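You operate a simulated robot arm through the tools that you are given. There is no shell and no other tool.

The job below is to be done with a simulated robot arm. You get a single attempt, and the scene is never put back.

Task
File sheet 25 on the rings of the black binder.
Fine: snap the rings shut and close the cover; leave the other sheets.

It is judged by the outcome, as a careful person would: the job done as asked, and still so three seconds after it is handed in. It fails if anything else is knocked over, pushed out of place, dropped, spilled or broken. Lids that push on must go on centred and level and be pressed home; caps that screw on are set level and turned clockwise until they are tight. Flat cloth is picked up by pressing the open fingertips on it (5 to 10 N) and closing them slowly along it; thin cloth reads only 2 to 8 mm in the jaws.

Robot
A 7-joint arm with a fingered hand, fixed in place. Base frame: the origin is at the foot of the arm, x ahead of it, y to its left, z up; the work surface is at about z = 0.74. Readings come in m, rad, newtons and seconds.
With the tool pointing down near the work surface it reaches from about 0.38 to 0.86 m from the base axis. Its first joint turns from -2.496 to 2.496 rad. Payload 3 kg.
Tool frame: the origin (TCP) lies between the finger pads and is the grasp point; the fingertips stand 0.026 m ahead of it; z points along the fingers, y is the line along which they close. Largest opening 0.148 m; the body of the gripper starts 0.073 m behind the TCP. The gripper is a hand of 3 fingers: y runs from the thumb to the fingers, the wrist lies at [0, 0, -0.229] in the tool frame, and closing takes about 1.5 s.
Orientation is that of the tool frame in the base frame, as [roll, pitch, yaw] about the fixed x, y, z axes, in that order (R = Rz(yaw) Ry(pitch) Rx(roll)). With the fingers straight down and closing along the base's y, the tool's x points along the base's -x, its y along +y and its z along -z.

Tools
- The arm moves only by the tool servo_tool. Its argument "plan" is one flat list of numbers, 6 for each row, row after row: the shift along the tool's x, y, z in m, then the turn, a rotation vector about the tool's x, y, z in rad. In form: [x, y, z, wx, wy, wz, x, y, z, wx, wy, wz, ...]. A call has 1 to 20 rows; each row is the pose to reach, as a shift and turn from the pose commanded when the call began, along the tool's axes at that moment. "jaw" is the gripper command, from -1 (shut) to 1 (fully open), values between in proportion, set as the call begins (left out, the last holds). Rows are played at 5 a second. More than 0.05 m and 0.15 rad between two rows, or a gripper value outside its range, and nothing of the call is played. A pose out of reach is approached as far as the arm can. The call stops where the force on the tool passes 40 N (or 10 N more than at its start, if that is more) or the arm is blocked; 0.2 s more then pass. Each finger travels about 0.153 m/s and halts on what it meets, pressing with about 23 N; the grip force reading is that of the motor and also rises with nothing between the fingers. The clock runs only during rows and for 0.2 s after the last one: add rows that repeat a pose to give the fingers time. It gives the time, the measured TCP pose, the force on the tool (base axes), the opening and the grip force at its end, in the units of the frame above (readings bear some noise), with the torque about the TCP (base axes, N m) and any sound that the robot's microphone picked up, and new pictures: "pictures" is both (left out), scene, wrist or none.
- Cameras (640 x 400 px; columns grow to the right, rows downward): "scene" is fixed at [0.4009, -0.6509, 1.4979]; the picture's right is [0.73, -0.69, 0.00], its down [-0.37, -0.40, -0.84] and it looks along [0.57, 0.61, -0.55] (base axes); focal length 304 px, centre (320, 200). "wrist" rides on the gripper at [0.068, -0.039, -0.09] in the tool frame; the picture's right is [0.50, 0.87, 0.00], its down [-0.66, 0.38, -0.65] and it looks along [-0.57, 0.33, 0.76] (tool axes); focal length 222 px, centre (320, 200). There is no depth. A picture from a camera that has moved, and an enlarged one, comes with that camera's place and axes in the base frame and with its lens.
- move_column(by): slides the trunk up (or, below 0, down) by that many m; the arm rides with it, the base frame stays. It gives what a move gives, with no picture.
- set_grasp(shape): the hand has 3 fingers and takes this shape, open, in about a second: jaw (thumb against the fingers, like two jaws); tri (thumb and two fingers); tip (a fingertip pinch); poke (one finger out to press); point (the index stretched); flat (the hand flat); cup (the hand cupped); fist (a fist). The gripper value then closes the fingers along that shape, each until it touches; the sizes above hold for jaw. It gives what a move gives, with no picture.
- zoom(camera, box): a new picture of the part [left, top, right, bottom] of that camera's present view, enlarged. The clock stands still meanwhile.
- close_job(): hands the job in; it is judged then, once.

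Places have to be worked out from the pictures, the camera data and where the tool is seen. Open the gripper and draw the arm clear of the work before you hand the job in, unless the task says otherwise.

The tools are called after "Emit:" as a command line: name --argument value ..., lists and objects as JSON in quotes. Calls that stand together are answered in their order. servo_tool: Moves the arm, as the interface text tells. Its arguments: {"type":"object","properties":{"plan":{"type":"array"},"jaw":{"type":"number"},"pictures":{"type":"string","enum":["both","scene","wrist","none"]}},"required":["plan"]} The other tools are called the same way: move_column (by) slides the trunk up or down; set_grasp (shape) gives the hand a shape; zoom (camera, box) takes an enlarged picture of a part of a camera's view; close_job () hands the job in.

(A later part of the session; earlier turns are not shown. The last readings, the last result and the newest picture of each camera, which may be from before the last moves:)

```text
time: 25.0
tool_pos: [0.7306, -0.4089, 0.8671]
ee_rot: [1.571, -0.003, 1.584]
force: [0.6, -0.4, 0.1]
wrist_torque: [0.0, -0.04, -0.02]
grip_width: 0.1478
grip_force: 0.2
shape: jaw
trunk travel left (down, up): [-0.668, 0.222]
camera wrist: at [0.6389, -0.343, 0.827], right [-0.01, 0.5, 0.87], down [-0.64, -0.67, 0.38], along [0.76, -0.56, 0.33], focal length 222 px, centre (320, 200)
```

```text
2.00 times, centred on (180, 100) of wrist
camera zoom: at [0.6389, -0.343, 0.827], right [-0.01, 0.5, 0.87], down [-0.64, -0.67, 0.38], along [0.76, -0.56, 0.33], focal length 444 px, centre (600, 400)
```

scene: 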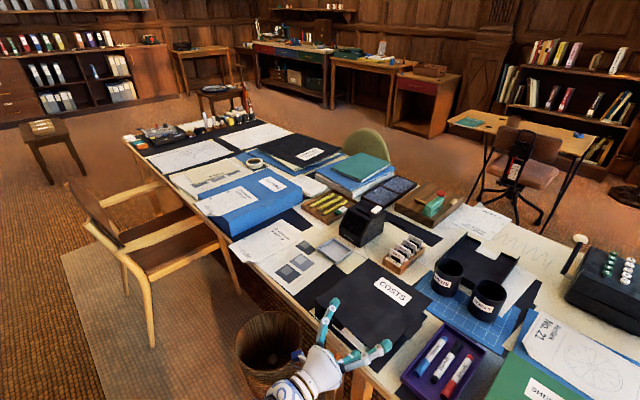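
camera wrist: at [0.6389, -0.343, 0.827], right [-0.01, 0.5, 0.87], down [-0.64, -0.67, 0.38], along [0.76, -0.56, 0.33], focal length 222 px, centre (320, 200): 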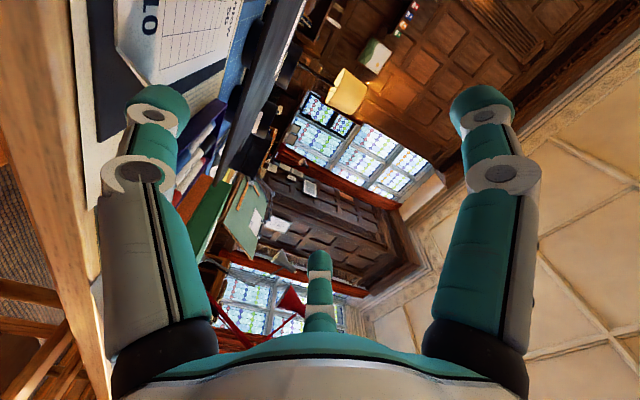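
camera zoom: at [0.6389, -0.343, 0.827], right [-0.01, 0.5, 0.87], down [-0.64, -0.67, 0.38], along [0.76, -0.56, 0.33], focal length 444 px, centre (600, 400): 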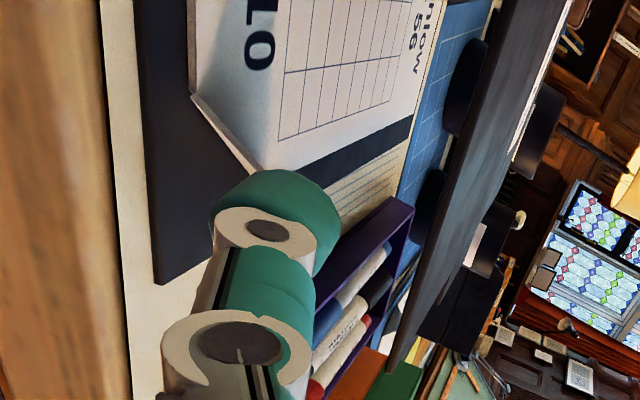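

The thumb tip sits between the base (the "Sheet 56" page lies flat at z≈0.745) and the cover underside, clear of both. I'll nudge it up 4 mm, slide it 3 cm under the cover, then lift 3 cm straight up to see how the cover responds.

Emit:
servo_tool --plan '[0, 0.004, 0.015, 0, 0, 0, 0, 0.004, 0.03, 0, 0, 0, 0, 0.019, 0.03, 0, 0, 0, 0, 0.034, 0.03, 0, 0, 0, 0, 0.034, 0.03, 0, 0, 0]'

Emit:
zoom --camera "scene" --box '[290, 240, 450, 400]'

```text
time: 26.2
tool_pos: [0.7605, -0.4076, 0.9004]
ee_rot: [1.572, -0.005, 1.586]
force: [-0.6, 0.0, -1.3]
wrist_torque: [0.0, 0.06, -0.02]
grip_width: 0.1481
grip_force: 0.1
shape: jaw
trunk travel left (down, up): [-0.668, 0.222]
camera wrist: at [0.6688, -0.3424, 0.8605], right [-0.01, 0.5, 0.87], down [-0.64, -0.67, 0.38], along [0.76, -0.56, 0.33], focal length 222 px, centre (320, 200)
```

scene: 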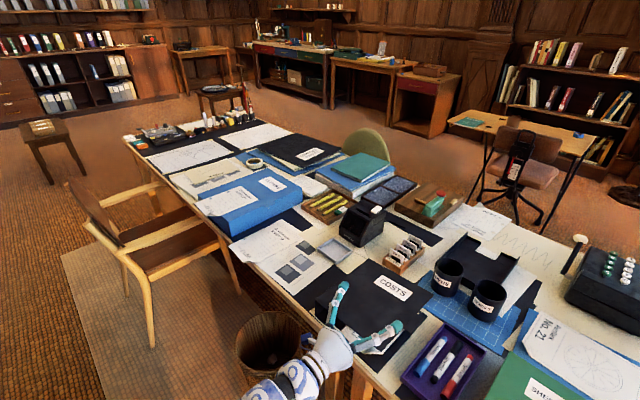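
wrist: 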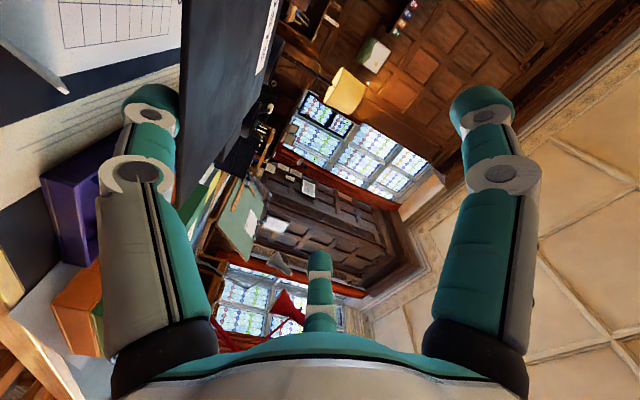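

```text
2.50 times, centred on (370, 320) of scene
camera zoom: at [0.4009, -0.6509, 1.4979], right [0.73, -0.69, 0.0], down [-0.37, -0.4, -0.84], along [0.57, 0.61, -0.55], focal length 761 px, centre (195, -100)
```

zoom: 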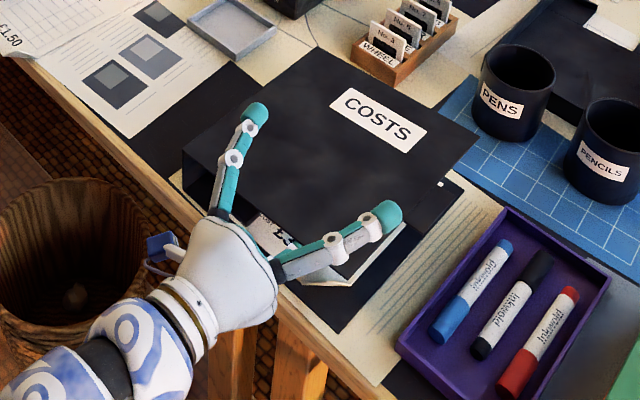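

The cover lifts easily (about 1 N). I'll continue along the arc about the spine hinge (y≈-0.239, z≈0.80), rolling the hand with the cover up to roughly 48°.

Emit:
servo_tool --plan '[0.0124, 0.0, 0, 0, 0, -0.14, 0.0279, 0.0207, 0, 0, 0, -0.28, 0.0461, 0.0392, 0, 0, 0, -0.42, 0.0667, 0.055, 0, 0, 0, -0.56, 0.0893, 0.0678, 0, 0, 0, -0.7, 0.1135, 0.0772, 0, 0, 0, -0.84, 0.1135, 0.0772, 0, 0, 0, -0.84]'

Emit:
zoom --camera "scene" --box '[290, 220, 470, 400]'

```text
time: 27.8
tool_pos: [0.7582, -0.2963, 0.9781]
ee_rot: [1.57, 0.838, 1.584]
force: [-0.2, -0.7, -1.5]
wrist_torque: [0.04, -0.01, -0.01]
grip_width: 0.1481
grip_force: 0.0
shape: jaw
trunk travel left (down, up): [-0.668, 0.222]
camera wrist: at [0.6663, -0.2819, 0.9002], right [-0.01, 0.98, 0.21], down [-0.65, -0.17, 0.74], along [0.76, -0.13, 0.64], focal length 222 px, centre (320, 200)
```

scene: 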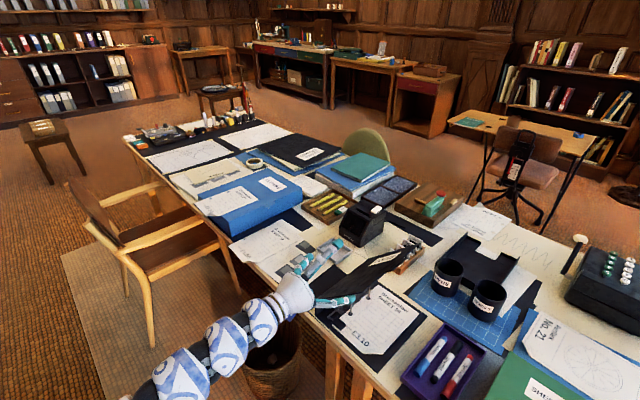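
wrist: 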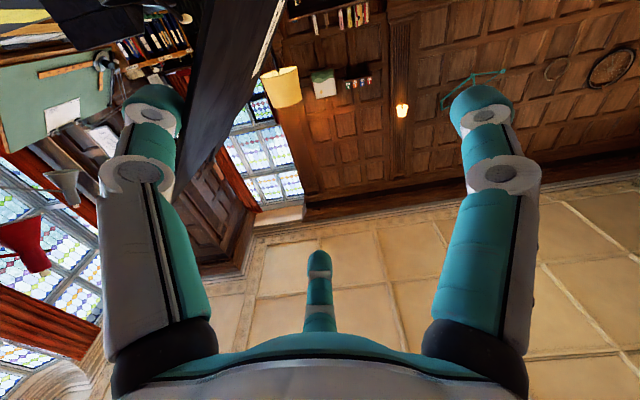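

```text
2.22 times, centred on (380, 310) of scene
camera zoom: at [0.4009, -0.6509, 1.4979], right [0.73, -0.69, 0.0], down [-0.37, -0.4, -0.84], along [0.57, 0.61, -0.55], focal length 676 px, centre (187, -44)
```

zoom: 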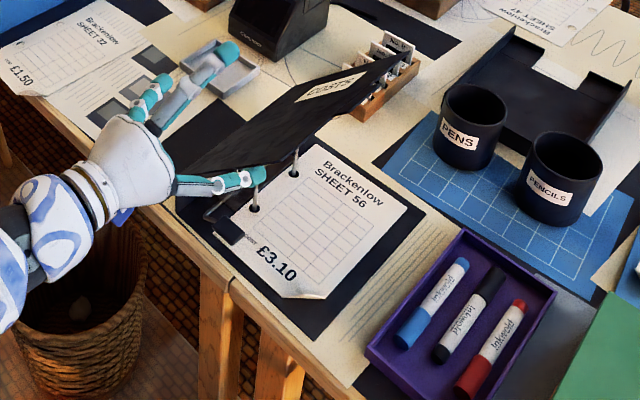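

The view now shows Sheet 56 on two upright prongs by the spine, oriented just as sheet 25 should be. I'll carry the cover on to about 88°.

Emit:
servo_tool --plan '[0.0124, 0.0228, 0, 0, 0, -0.14, 0.0279, 0.0437, 0, 0, 0, -0.28, 0.0461, 0.0622, 0, 0, 0, -0.42, 0.0667, 0.078, 0, 0, 0, -0.56, 0.0893, 0.0908, 0, 0, 0, -0.7, 0.0893, 0.0908, 0, 0, 0, -0.7]'

Emit:
zoom --camera "scene" --box '[270, 200, 450, 380]'

```text
time: 29.2
tool_pos: [0.7554, -0.1659, 0.9736]
ee_rot: [1.556, 1.538, 1.571]
force: [0.1, -0.4, 0.4]
wrist_torque: [0.0, -0.01, -0.02]
grip_width: 0.148
grip_force: 0.1
shape: jaw
trunk travel left (down, up): [-0.668, 0.222]
camera wrist: at [0.666, -0.2044, 0.9029], right [-0.01, 0.88, -0.47], down [-0.66, 0.35, 0.67], along [0.75, 0.32, 0.58], focal length 222 px, centre (320, 200)
```

scene: 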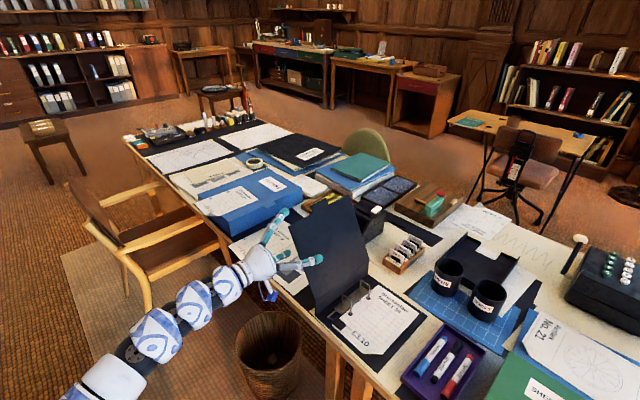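
wrist: 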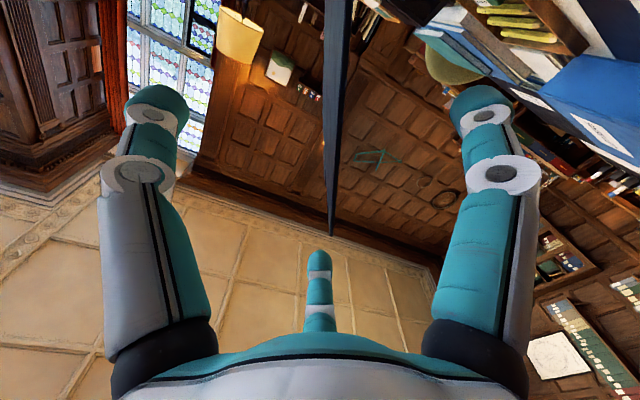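

```text
2.22 times, centred on (360, 290) of scene
camera zoom: at [0.4009, -0.6509, 1.4979], right [0.73, -0.69, 0.0], down [-0.37, -0.4, -0.84], along [0.57, 0.61, -0.55], focal length 676 px, centre (231, 0)
```

zoom: 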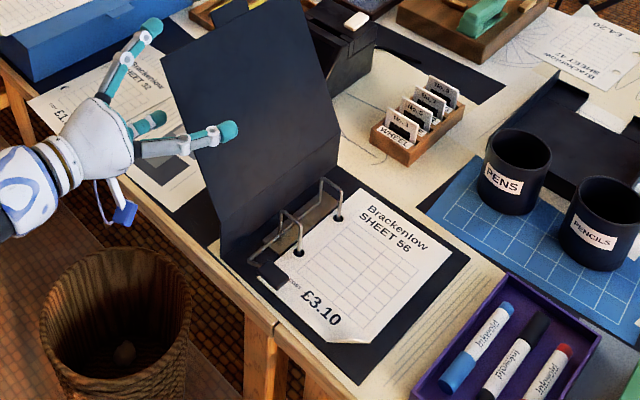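

The cover has swung past vertical and rests at about 117° on its own stop, with the rings in full view. I'll zoom in on the ring mechanism to see its state.

Emit:
zoom --camera "scene" --box '[325, 270, 405, 330]'

Emit:
zoom --camera "scene" --box '[300, 250, 440, 370]'

```text
6.67 times, centred on (365, 300) of scene
camera zoom: at [0.4009, -0.6509, 1.4979], right [0.73, -0.69, 0.0], down [-0.37, -0.4, -0.84], along [0.57, 0.61, -0.55], focal length 2029 px, centre (20, -467)
```

zoom: 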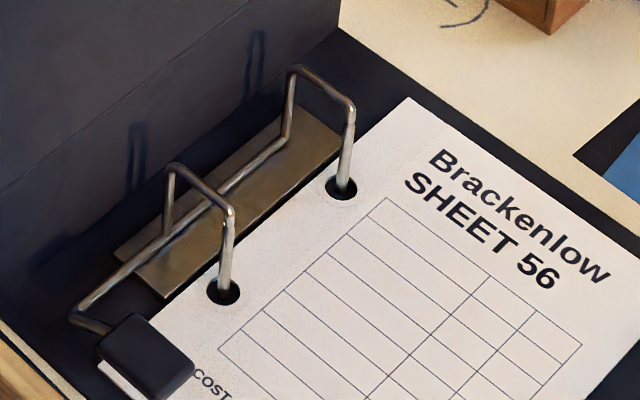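

```text
3.33 times, centred on (370, 310) of scene
camera zoom: at [0.4009, -0.6509, 1.4979], right [0.73, -0.69, 0.0], down [-0.37, -0.4, -0.84], along [0.57, 0.61, -0.55], focal length 1014 px, centre (153, -167)
```

zoom: 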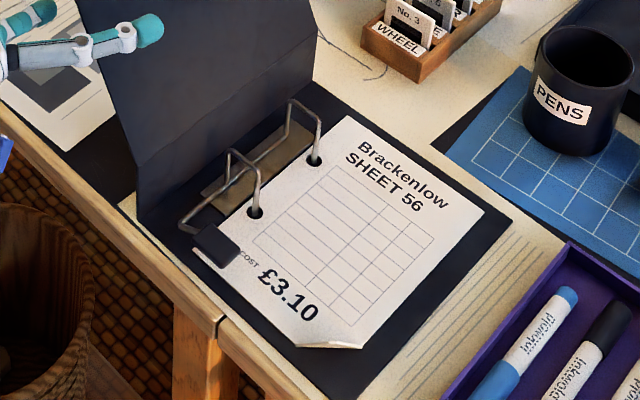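

The mechanism is now clear. It is a lever arch, with fixed posts at about (0.838, -0.310) and (0.918, -0.310), tops at z≈0.80. Swinging arches hinge on a bar at y≈-0.281, and a black lever knob sits at about (0.783, -0.318). The arches look closed onto the posts. First I'll slide the hand straight back out and confirm the cover stays open by itself.

Emit:
servo_tool --plan '[0, 0, -0.035, 0, 0, 0, 0, 0, -0.07, 0, 0, 0, 0, 0, -0.1, 0, 0, 0, 0, 0, -0.1, 0, 0, 0]'

Emit:
zoom --camera "scene" --box '[290, 200, 450, 360]'

Emit:
zoom --camera "scene" --box '[325, 280, 375, 320]'

```text
time: 30.2
tool_pos: [0.657, -0.1694, 0.9744]
ee_rot: [1.543, 1.536, 1.56]
force: [0.2, 0.2, -0.3]
wrist_torque: [0.0, -0.01, 0.02]
grip_width: 0.1478
grip_force: 0.0
shape: jaw
trunk travel left (down, up): [-0.668, 0.222]
camera wrist: at [0.5662, -0.2073, 0.9042], right [-0.01, 0.88, -0.47], down [-0.66, 0.35, 0.67], along [0.75, 0.32, 0.58], focal length 222 px, centre (320, 200)
```

scene: 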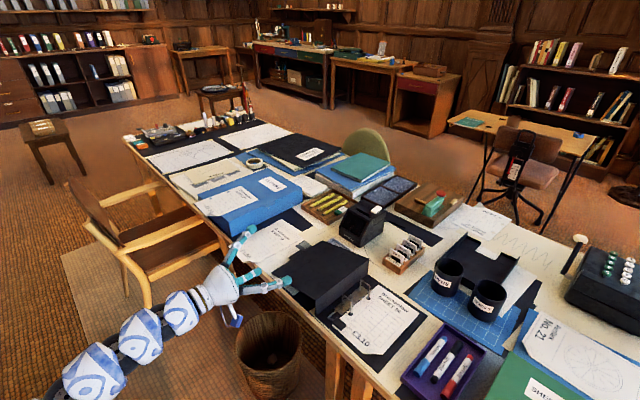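
wrist: 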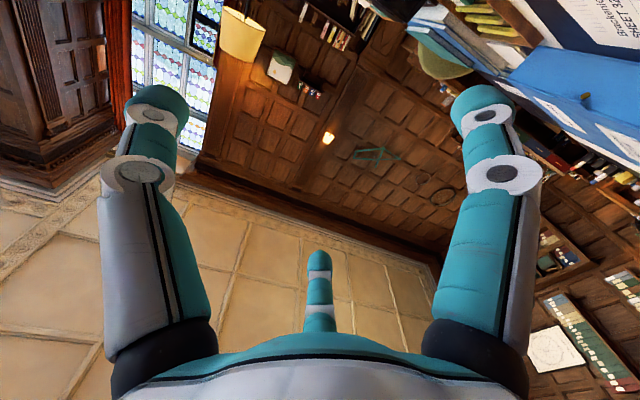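

```text
2.50 times, centred on (370, 280) of scene
camera zoom: at [0.4009, -0.6509, 1.4979], right [0.73, -0.69, 0.0], down [-0.37, -0.4, -0.84], along [0.57, 0.61, -0.55], focal length 761 px, centre (195, 0)
```

zoom: 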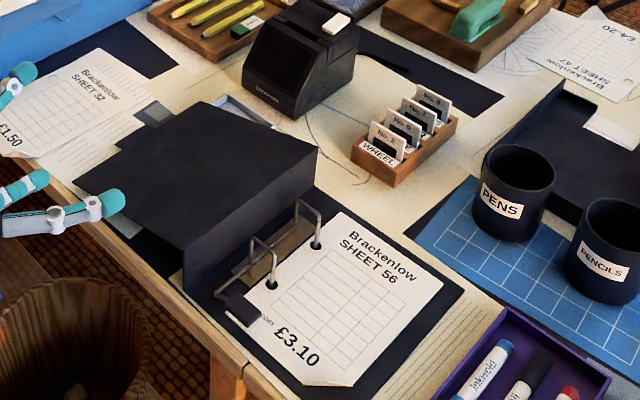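

```text
10.00 times, centred on (350, 300) of scene
camera zoom: at [0.4009, -0.6509, 1.4979], right [0.73, -0.69, 0.0], down [-0.37, -0.4, -0.84], along [0.57, 0.61, -0.55], focal length 3043 px, centre (20, -800)
```

zoom: 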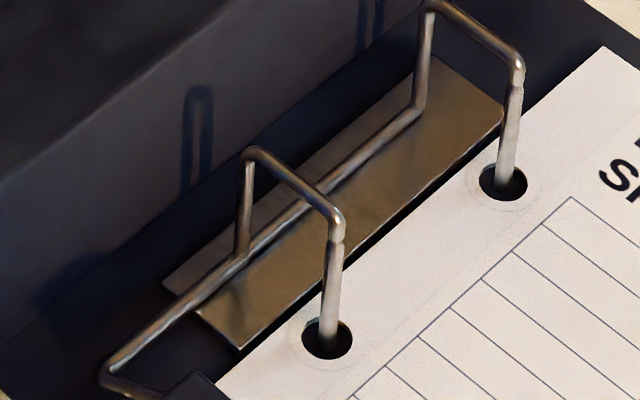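

The cover has drifted on over and now lies fully open to the left, so the space over the rings is clear. The arch tips do meet the posts, so I must open the arches. I'll pinch the near arch's top bar (x≈0.839, y≈-0.294, z≈0.80) from above and swing it left. First I'll turn the hand to point steeply down (30° forward of vertical, closing along x), above the binder.

Emit:
servo_tool --plan '[0.0008, -0.0096, 0.0064, -0.062, 0.0639, -0.1108, 0.0016, -0.0192, 0.0128, -0.124, 0.1279, -0.2215, 0.0023, -0.0288, 0.0192, -0.186, 0.1918, -0.3323, 0.0031, -0.0385, 0.0255, -0.248, 0.2558, -0.443, 0.0039, -0.0481, 0.0319, -0.31, 0.3197, -0.5538, 0.0047, -0.0577, 0.0383, -0.372, 0.3836, -0.6645, 0.0054, -0.0673, 0.0447, -0.434, 0.4476, -0.7753, 0.0062, -0.0769, 0.0511, -0.4959, 0.5115, -0.886, 0.007, -0.0865, 0.0575, -0.5579, 0.5755, -0.9968, 0.0078, -0.0962, 0.0638, -0.6199, 0.6394, -1.1075, 0.0085, -0.1058, 0.0702, -0.6819, 0.7033, -1.2183, 0.0093, -0.1154, 0.0766, -0.7439, 0.7673, -1.329, 0.0101, -0.125, 0.083, -0.8059, 0.8312, -1.4398, 0.0101, -0.125, 0.083, -0.8059, 0.8312, -1.4398]'

Emit:
zoom --camera "scene" --box '[270, 180, 450, 360]'

```text
time: 33.2
tool_pos: [0.7411, -0.2919, 0.9588]
ee_rot: [-2.617, 0.004, -1.556]
force: [-0.2, 0.5, 0.2]
wrist_torque: [-0.02, 0.03, -0.02]
grip_width: 0.1477
grip_force: 0.0
shape: jaw
trunk travel left (down, up): [-0.668, 0.222]
camera wrist: at [0.7302, -0.3612, 1.0548], right [-0.74, -0.51, -0.43], down [-0.66, 0.64, 0.38], along [0.09, 0.57, -0.82], focal length 222 px, centre (320, 200)
```

scene: 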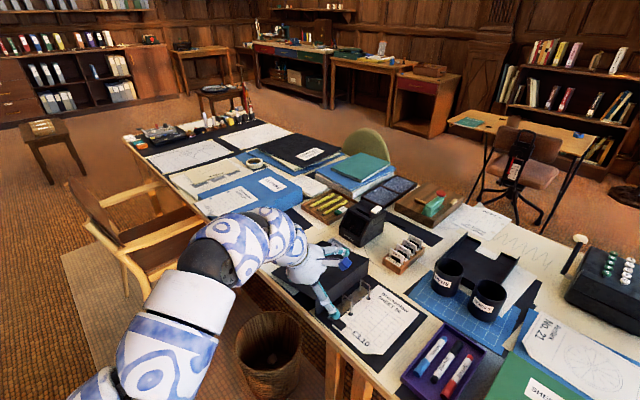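
wrist: 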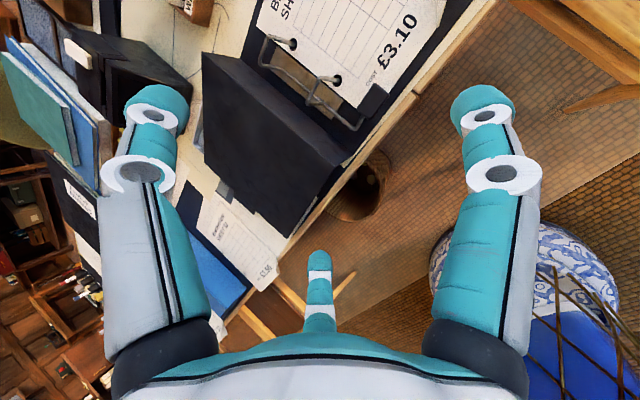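

```text
2.22 times, centred on (360, 270) of scene
camera zoom: at [0.4009, -0.6509, 1.4979], right [0.73, -0.69, 0.0], down [-0.37, -0.4, -0.84], along [0.57, 0.61, -0.55], focal length 676 px, centre (231, 44)
```

zoom: 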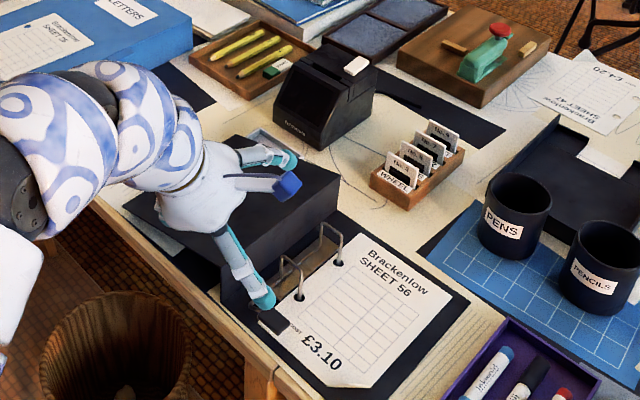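

Now the wrist camera looks down at the rings. I'll zoom in to triangulate the arch and posts from this second viewpoint.

Emit:
zoom --camera "wrist" --box '[240, 0, 420, 140]'

```text
2.86 times, centred on (330, 70) of wrist
camera zoom: at [0.7302, -0.3612, 1.0548], right [-0.74, -0.51, -0.43], down [-0.66, 0.64, 0.38], along [0.09, 0.57, -0.82], focal length 635 px, centre (291, 571)
```

zoom: 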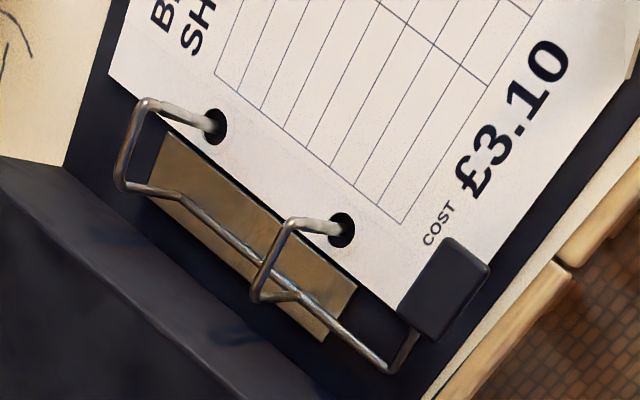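

Both viewpoints agree: near post (0.841, -0.309), far post (0.921, -0.309), hinge bar at y≈-0.276, z≈0.755, and the near arch's top bar at z≈0.80. I'll move over it with a narrow 4.5 cm opening and a 15° tilt, stopping about 5 cm above.

Emit:
servo_tool --plan '[0.0004, -0.0095, 0.0311, -0.0655, 0, 0, 0.0009, -0.019, 0.0623, -0.131, 0, 0, 0.0013, -0.0284, 0.0934, -0.1965, 0, 0, 0.0018, -0.0379, 0.1245, -0.262, 0, 0, 0.0018, -0.0379, 0.1245, -0.262, 0, 0]' --jaw -0.39

Emit:
zoom --camera "wrist" --box '[160, 0, 480, 200]'

Emit:
zoom --camera "scene" --box '[300, 220, 420, 340]'

```text
time: 34.4
tool_pos: [0.8143, -0.2925, 0.8917]
ee_rot: [-2.815, 0.003, -1.556]
force: [0.4, 0.5, -0.5]
wrist_torque: [-0.01, -0.01, -0.01]
grip_width: 0.0454
grip_force: 0.1
shape: jaw
out of reach, approached as far as the arm can: row 4, 5
trunk travel left (down, up): [-0.668, 0.222]
camera wrist: at [0.8227, -0.3612, 0.9885], right [-0.81, -0.51, -0.28], down [-0.58, 0.64, 0.5], along [-0.07, 0.57, -0.82], focal length 222 px, centre (320, 200)
```

scene: 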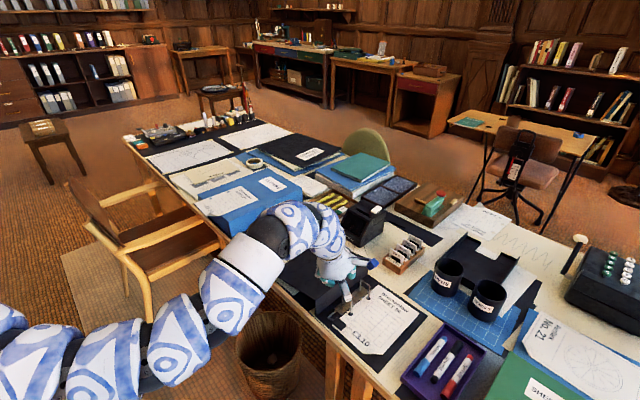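
wrist: 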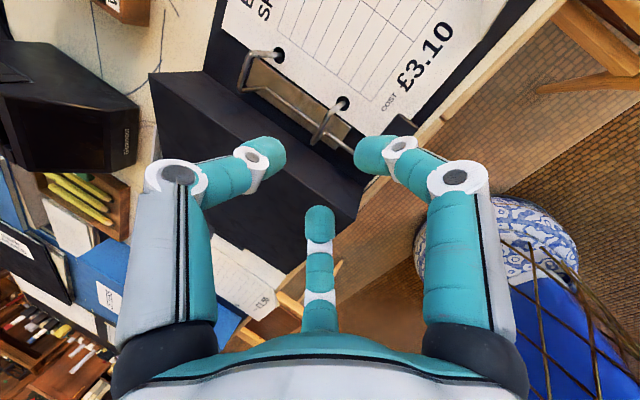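

```text
2.00 times, centred on (320, 100) of wrist
camera zoom: at [0.8227, -0.3612, 0.9885], right [-0.81, -0.51, -0.28], down [-0.58, 0.64, 0.5], along [-0.07, 0.57, -0.82], focal length 444 px, centre (320, 400)
```

zoom: 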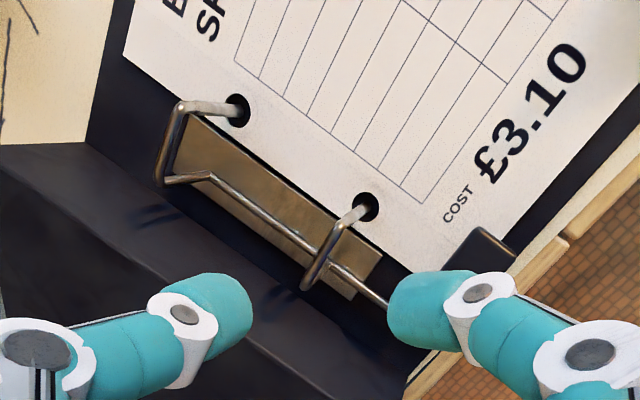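

```text
3.33 times, centred on (360, 280) of scene
camera zoom: at [0.4009, -0.6509, 1.4979], right [0.73, -0.69, 0.0], down [-0.37, -0.4, -0.84], along [0.57, 0.61, -0.55], focal length 1014 px, centre (187, -67)
```

zoom: 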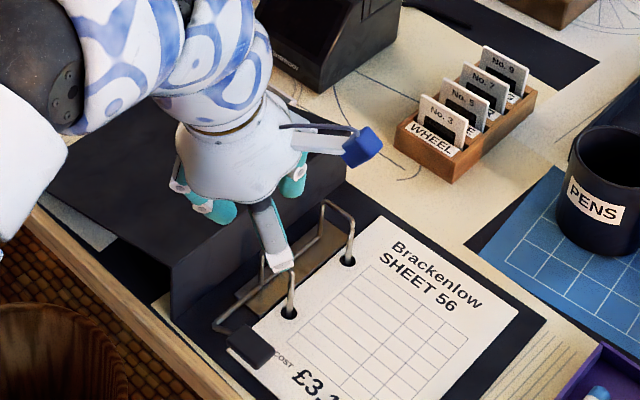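

At this height the last bit of reach was short, but reach improves lower down. I'll use a 20° tilt, shift slightly left so the near-right finger misses the post, and descend to the arch bar.

Emit:
servo_tool --plan '[-0.0045, 0.0043, 0.0144, 0.0435, 0, 0, -0.009, 0.0085, 0.0288, 0.087, 0, 0, -0.009, 0.0117, 0.041, 0.087, 0, 0, -0.009, 0.0117, 0.041, 0.087, 0, 0]'

Emit:
zoom --camera "wrist" --box '[160, 0, 480, 200]'

Emit:
zoom --camera "scene" --box '[310, 250, 400, 340]'

```text
time: 35.4
tool_pos: [0.8164, -0.2805, 0.8487]
ee_rot: [-2.728, 0.005, -1.556]
force: [-0.4, -0.7, -0.7]
wrist_torque: [-0.02, 0.0, -0.01]
grip_width: 0.0455
grip_force: 0.1
shape: jaw
trunk travel left (down, up): [-0.668, 0.222]
camera wrist: at [0.8157, -0.3502, 0.9458], right [-0.78, -0.51, -0.35], down [-0.62, 0.64, 0.45], along [0.0, 0.57, -0.82], focal length 222 px, centre (320, 200)
```

scene: 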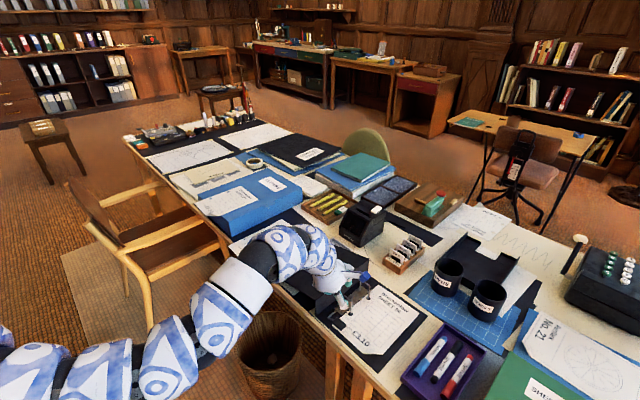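
wrist: 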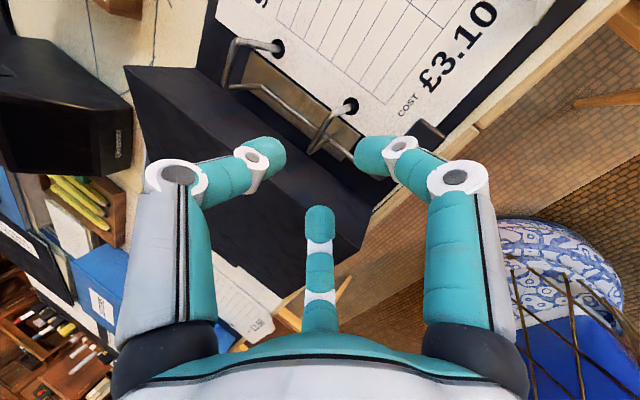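

```text
2.00 times, centred on (320, 100) of wrist
camera zoom: at [0.8157, -0.3502, 0.9458], right [-0.78, -0.51, -0.35], down [-0.62, 0.64, 0.45], along [0.0, 0.57, -0.82], focal length 444 px, centre (320, 400)
```

zoom: 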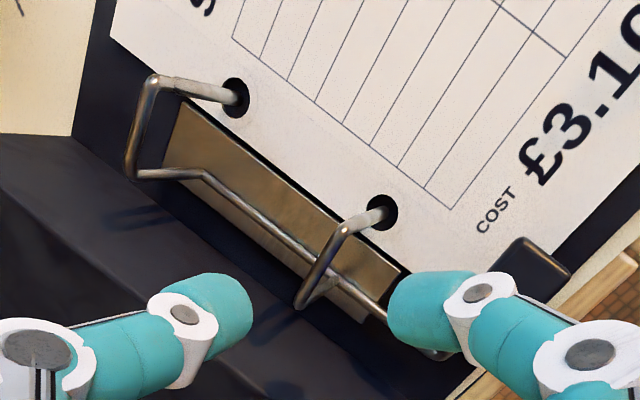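

```text
4.44 times, centred on (355, 295) of scene
camera zoom: at [0.4009, -0.6509, 1.4979], right [0.73, -0.69, 0.0], down [-0.37, -0.4, -0.84], along [0.57, 0.61, -0.55], focal length 1353 px, centre (164, -222)
```

zoom: 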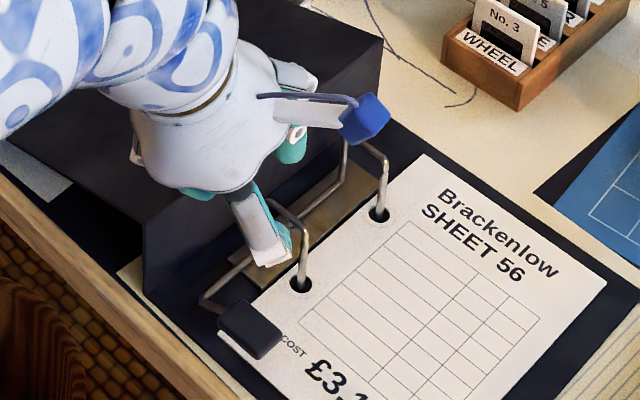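

That tracked. Now the final 4 cm descent so the arch bar lies between thumb and fingers.

Emit:
servo_tool --plan '[0.0015, -0.0015, 0.0192, 0, 0, 0, 0.003, -0.003, 0.0384, 0, 0, 0, 0.003, -0.003, 0.0384, 0, 0, 0]'

Emit:
zoom --camera "wrist" --box '[160, 40, 480, 240]'

Emit:
zoom --camera "scene" --box '[310, 250, 400, 340]'

```text
time: 36.2
tool_pos: [0.8303, -0.2836, 0.8227]
ee_rot: [-2.726, 0.004, -1.558]
force: [0.7, -0.9, 0.1]
wrist_torque: [-0.04, -0.02, 0.01]
grip_width: 0.045
grip_force: 0.2
shape: jaw
out of reach, approached as far as the arm can: row 2, 3
trunk travel left (down, up): [-0.668, 0.222]
camera wrist: at [0.829, -0.3524, 0.9201], right [-0.79, -0.51, -0.35], down [-0.62, 0.65, 0.45], along [0.0, 0.57, -0.82], focal length 222 px, centre (320, 200)
```

scene: 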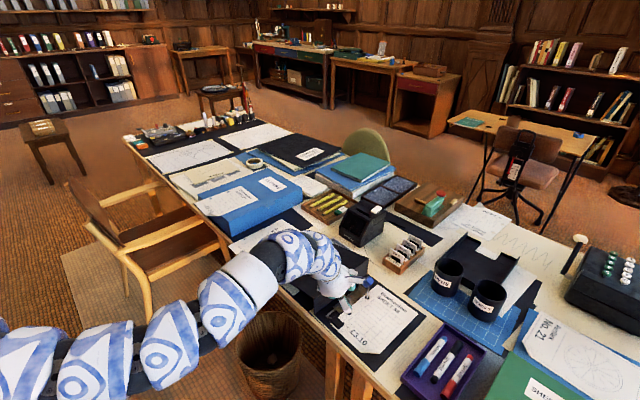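
wrist: 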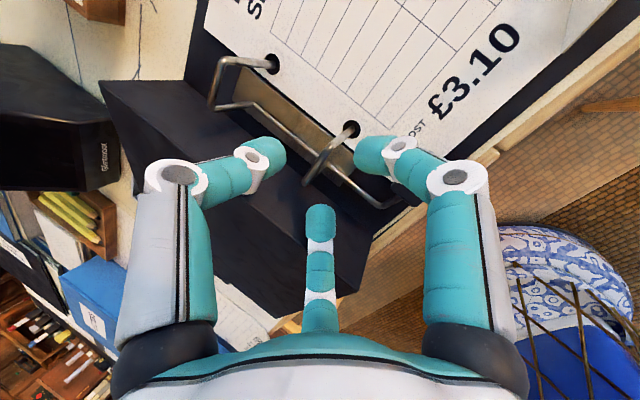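

```text
2.00 times, centred on (320, 140) of wrist
camera zoom: at [0.829, -0.3524, 0.9201], right [-0.79, -0.51, -0.35], down [-0.62, 0.65, 0.45], along [0.0, 0.57, -0.82], focal length 444 px, centre (320, 320)
```

zoom: 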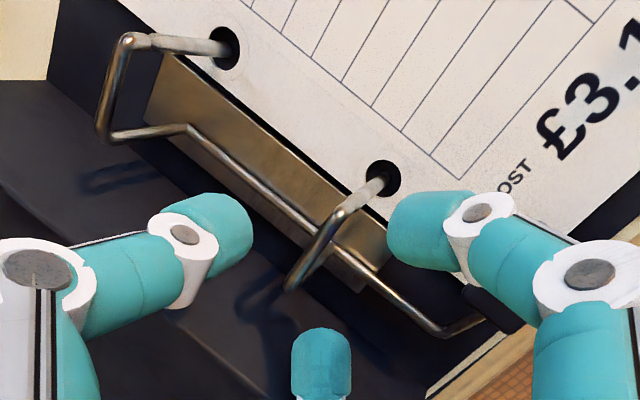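

```text
4.44 times, centred on (355, 295) of scene
camera zoom: at [0.4009, -0.6509, 1.4979], right [0.73, -0.69, 0.0], down [-0.37, -0.4, -0.84], along [0.57, 0.61, -0.55], focal length 1353 px, centre (164, -222)
```

zoom: 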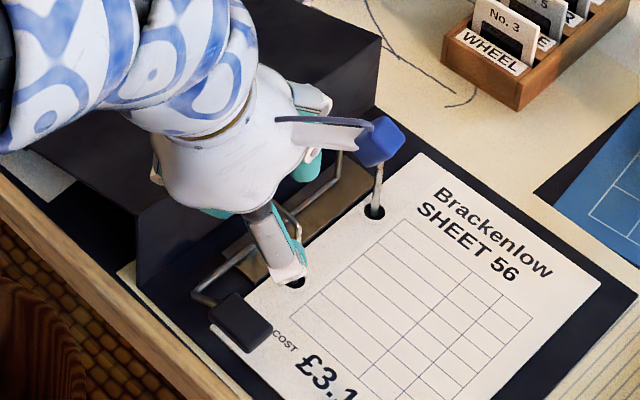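

Reach runs out about 1 cm short at this tilt, so I'll tilt the hand back to ~32° from vertical while finishing the descent.

Emit:
servo_tool --plan '[-0.0003, -0.001, 0.0, 0.075, 0, 0, -0.0006, 0.0, 0.003, 0.148, 0, 0, -0.0006, 0.0017, 0.0093, 0.148, 0, 0, -0.0006, 0.0017, 0.0093, 0.148, 0, 0]'

Emit:
zoom --camera "wrist" --box '[160, 40, 480, 240]'

Emit:
zoom --camera "scene" --box '[310, 250, 400, 340]'

```text
time: 37.2
tool_pos: [0.8305, -0.284, 0.8143]
ee_rot: [-2.577, 0.003, -1.556]
force: [0.4, -2.3, 0.2]
wrist_torque: [0.07, 0.04, 0.01]
grip_width: 0.0448
grip_force: 0.1
shape: jaw
trunk travel left (down, up): [-0.668, 0.222]
camera wrist: at [0.8165, -0.3523, 0.9098], right [-0.72, -0.51, -0.46], down [-0.68, 0.64, 0.35], along [0.12, 0.57, -0.81], focal length 222 px, centre (320, 200)
```

scene: 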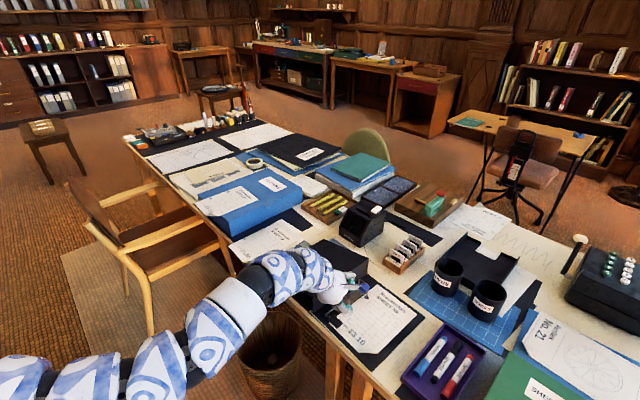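
wrist: 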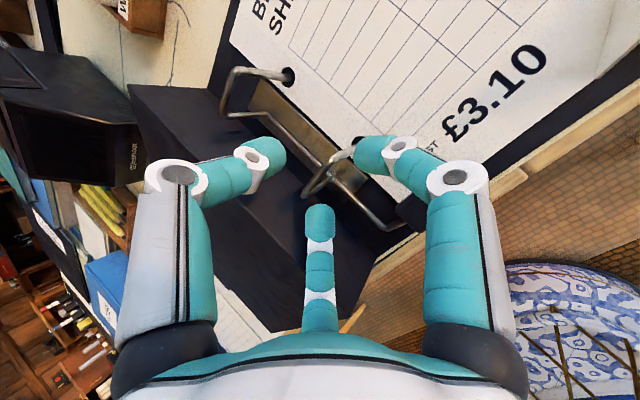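

```text
2.00 times, centred on (320, 140) of wrist
camera zoom: at [0.8165, -0.3523, 0.9098], right [-0.72, -0.51, -0.46], down [-0.68, 0.64, 0.35], along [0.12, 0.57, -0.81], focal length 444 px, centre (320, 320)
```

zoom: 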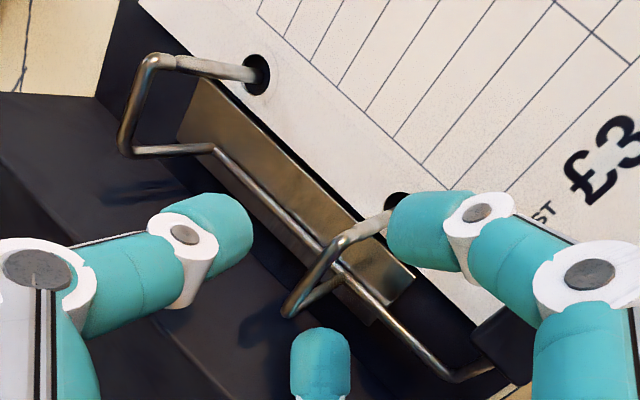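

```text
4.44 times, centred on (355, 295) of scene
camera zoom: at [0.4009, -0.6509, 1.4979], right [0.73, -0.69, 0.0], down [-0.37, -0.4, -0.84], along [0.57, 0.61, -0.55], focal length 1353 px, centre (164, -222)
```

zoom: 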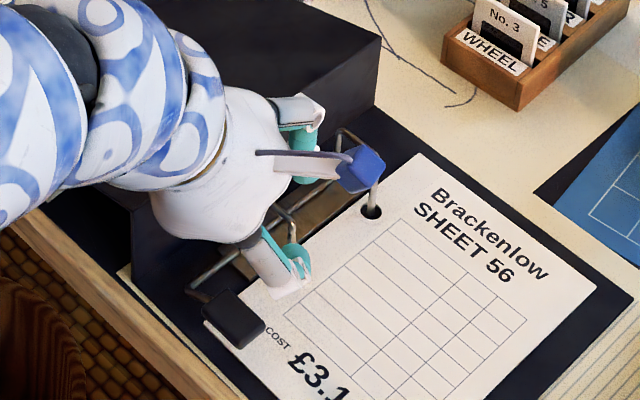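

The bar now lies between thumb and fingers. I'll shift 6 mm left (away from the post) and close gently on the arch's top corner.

Emit:
servo_tool --plan '[-0.006, 0, 0, 0, 0, 0, -0.006, 0, 0, 0, 0, 0]' --pictures "none"

Emit:
servo_tool --plan '[0, 0, 0, 0, 0, 0, 0, 0, 0, 0, 0, 0, 0, 0, 0, 0, 0, 0, 0, 0, 0, 0, 0, 0]' --jaw -0.8

Emit:
zoom --camera "wrist" --box '[160, 40, 480, 240]'

Emit:
zoom --camera "scene" --box '[310, 250, 400, 340]'

```text
time: 37.8
tool_pos: [0.8309, -0.2782, 0.8147]
ee_rot: [-2.577, 0.004, -1.557]
force: [0.8, -1.7, 0.5]
wrist_torque: [0.05, 0.06, 0.05]
grip_width: 0.0446
grip_force: 0.0
shape: jaw
trunk travel left (down, up): [-0.668, 0.222]
```

```text
time: 38.8
tool_pos: [0.8311, -0.2791, 0.8145]
ee_rot: [-2.579, 0.004, -1.557]
force: [-1.7, -1.5, 0.3]
wrist_torque: [-0.06, 0.03, -0.03]
grip_width: 0.0154
grip_force: 0.0
shape: jaw
trunk travel left (down, up): [-0.668, 0.222]
camera wrist: at [0.8157, -0.3468, 0.9092], right [-0.72, -0.51, -0.46], down [-0.68, 0.64, 0.35], along [0.12, 0.57, -0.81], focal length 222 px, centre (320, 200)
```

scene: 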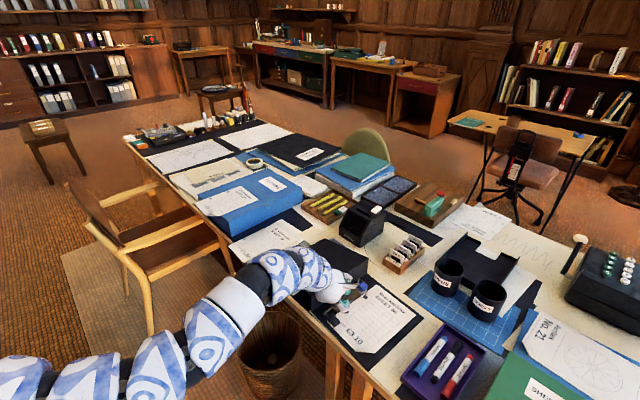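
wrist: 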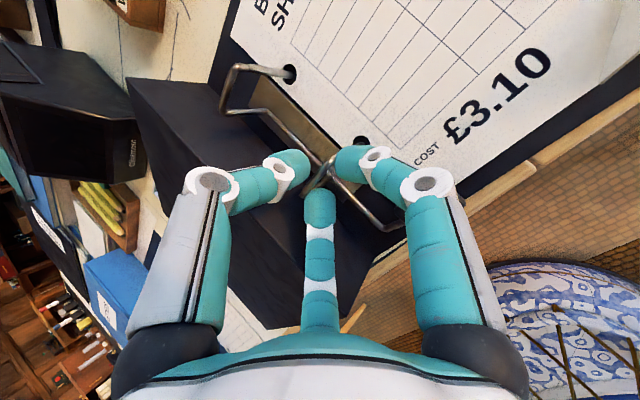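

```text
2.00 times, centred on (320, 140) of wrist
camera zoom: at [0.8157, -0.3468, 0.9092], right [-0.72, -0.51, -0.46], down [-0.68, 0.64, 0.35], along [0.12, 0.57, -0.81], focal length 444 px, centre (320, 320)
```

zoom: 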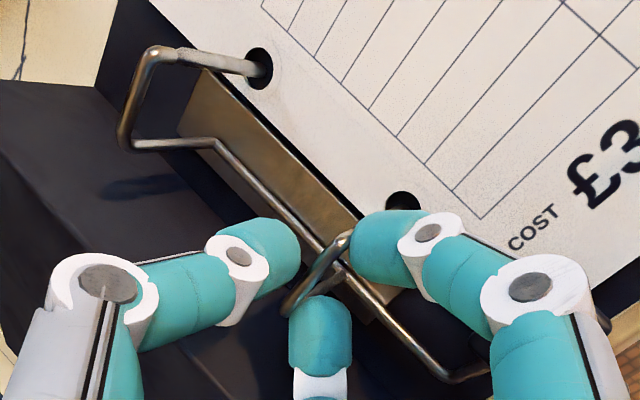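

```text
4.44 times, centred on (355, 295) of scene
camera zoom: at [0.4009, -0.6509, 1.4979], right [0.73, -0.69, 0.0], down [-0.37, -0.4, -0.84], along [0.57, 0.61, -0.55], focal length 1353 px, centre (164, -222)
```

zoom: 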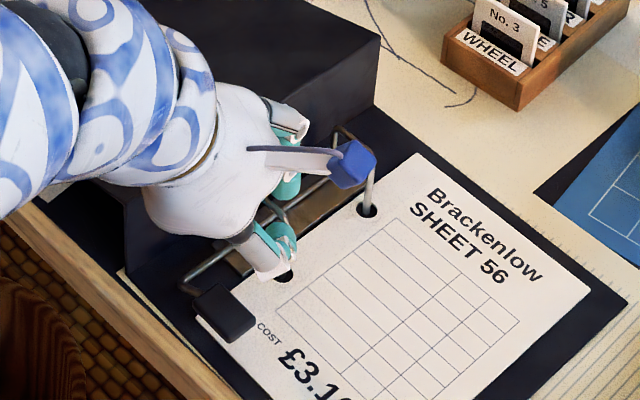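

The digits encircle the arch corner, but the spine seems to have crept a few millimetres: the near-left finger's knuckle is touching the opened cover near the hinge. I'll release and lift straight out, then check how much the binder moved.

Emit:
servo_tool --plan '[0, 0, 0, 0, 0, 0, 0, 0, 0, 0, 0, 0, 0, 0, -0.03, 0, 0, 0, 0, 0, -0.07, 0, 0, 0, 0, 0, -0.11, 0, 0, 0, 0, 0, -0.13, 0, 0, 0]' --jaw -0.39

Emit:
zoom --camera "scene" --box '[290, 200, 450, 360]'

Emit:
zoom --camera "scene" --box '[325, 270, 405, 330]'

```text
time: 40.2
tool_pos: [0.7608, -0.2777, 0.9241]
ee_rot: [-2.579, 0.005, -1.557]
force: [-0.5, -0.2, -0.6]
wrist_torque: [-0.01, 0.01, -0.02]
grip_width: 0.045
grip_force: 0.1
shape: jaw
trunk travel left (down, up): [-0.668, 0.222]
camera wrist: at [0.746, -0.3465, 1.0184], right [-0.72, -0.51, -0.47], down [-0.68, 0.64, 0.35], along [0.12, 0.57, -0.81], focal length 222 px, centre (320, 200)
```

scene: 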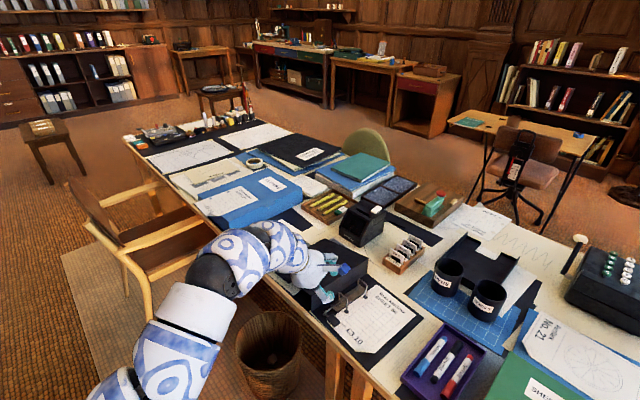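
wrist: 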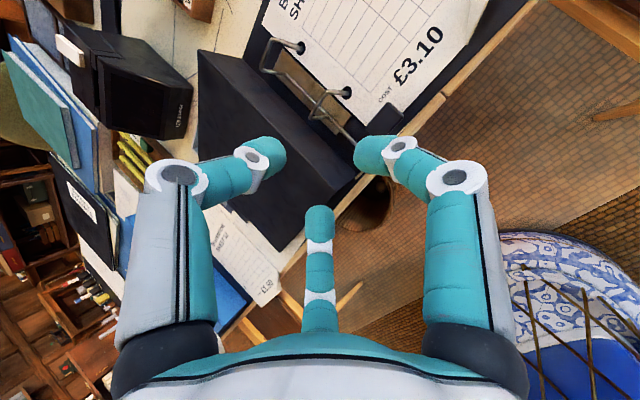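

```text
2.50 times, centred on (370, 280) of scene
camera zoom: at [0.4009, -0.6509, 1.4979], right [0.73, -0.69, 0.0], down [-0.37, -0.4, -0.84], along [0.57, 0.61, -0.55], focal length 761 px, centre (195, 0)
```

zoom: 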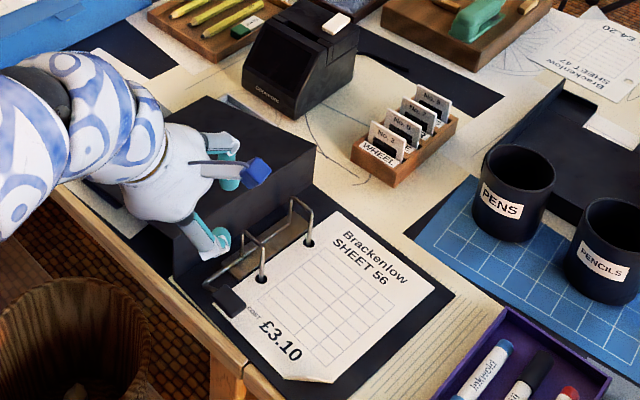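

```text
6.67 times, centred on (365, 300) of scene
camera zoom: at [0.4009, -0.6509, 1.4979], right [0.73, -0.69, 0.0], down [-0.37, -0.4, -0.84], along [0.57, 0.61, -0.55], focal length 2029 px, centre (20, -467)
```

zoom: 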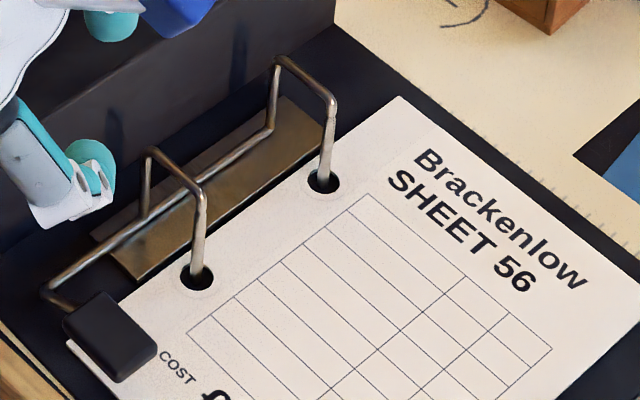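

The binder slid about 1 cm to the left (near post now ≈(0.836, -0.297)), and the arch is still closed. To avoid touching the cover I'll flip the hand 180° about its pointing axis: one thumb on the near side, the two fingers on the far side, where their knuckles ride high.

Emit:
servo_tool --plan '[0, 0, -0.01, 0, 0, 0.143, 0, 0, -0.02, 0, 0, 0.286, 0, 0, -0.03, 0, 0, 0.428, 0, 0, -0.03, 0, 0, 0.571, 0, 0, -0.03, 0, 0, 0.714, 0, 0, -0.03, 0, 0, 0.857, 0, 0, -0.03, 0, 0, 1.0, 0, 0, -0.03, 0, 0, 1.142, 0, 0, -0.03, 0, 0, 1.285, 0, 0, -0.03, 0, 0, 1.428, 0, 0, -0.03, 0, 0, 1.571]' --pictures "none"

Emit:
servo_tool --plan '[0, 0, 0, 0, 0, 0.143, 0, 0, 0, 0, 0, 0.286, 0, 0, 0, 0, 0, 0.428, 0, 0, 0, 0, 0, 0.571, 0, 0, 0, 0, 0, 0.714, 0, 0, 0, 0, 0, 0.857, 0, 0, 0, 0, 0, 1.0, 0, 0, 0, 0, 0, 1.142, 0, 0, 0, 0, 0, 1.285, 0, 0, 0, 0, 0, 1.428, 0, 0, 0, 0, 0, 1.571]'

Emit:
zoom --camera "wrist" --box '[80, 0, 560, 300]'

```text
time: 42.6
tool_pos: [0.747, -0.2795, 0.9484]
ee_rot: [3.137, 0.565, -3.13]
force: [-0.3, -0.1, 0.2]
wrist_torque: [-0.01, -0.01, -0.02]
grip_width: 0.0449
grip_force: 0.1
shape: jaw
trunk travel left (down, up): [-0.668, 0.222]
```

```text
time: 45.0
tool_pos: [0.7452, -0.2789, 0.9495]
ee_rot: [2.576, -0.004, 1.582]
force: [-0.1, -0.1, 0.7]
wrist_torque: [0.02, 0.01, 0.0]
grip_width: 0.045
grip_force: 0.1
shape: jaw
trunk travel left (down, up): [-0.668, 0.222]
camera wrist: at [0.6628, -0.2137, 1.0035], right [0.73, 0.51, 0.46], down [-0.02, -0.66, 0.75], along [0.69, -0.56, -0.47], focal length 222 px, centre (320, 200)
```

scene: 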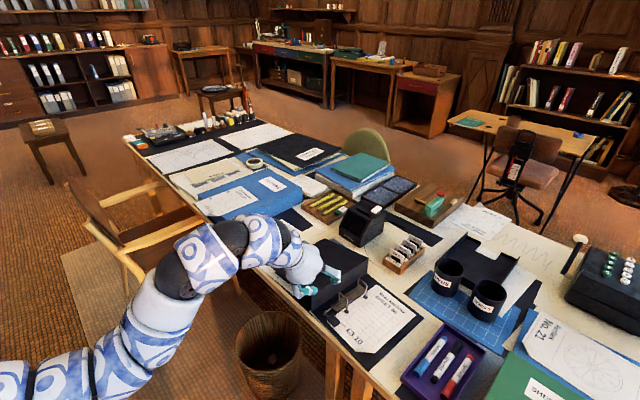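
wrist: 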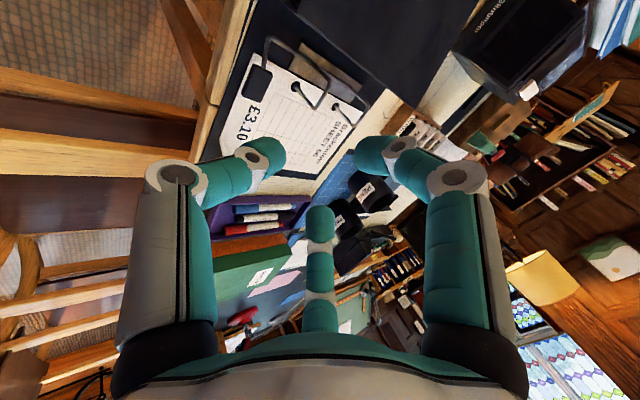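

```text
1.33 times, centred on (320, 150) of wrist
camera zoom: at [0.6628, -0.2137, 1.0035], right [0.73, 0.51, 0.46], down [-0.02, -0.66, 0.75], along [0.69, -0.56, -0.47], focal length 296 px, centre (320, 267)
```

zoom: 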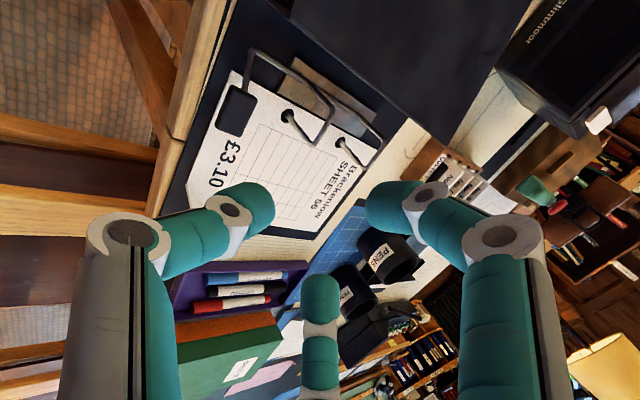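

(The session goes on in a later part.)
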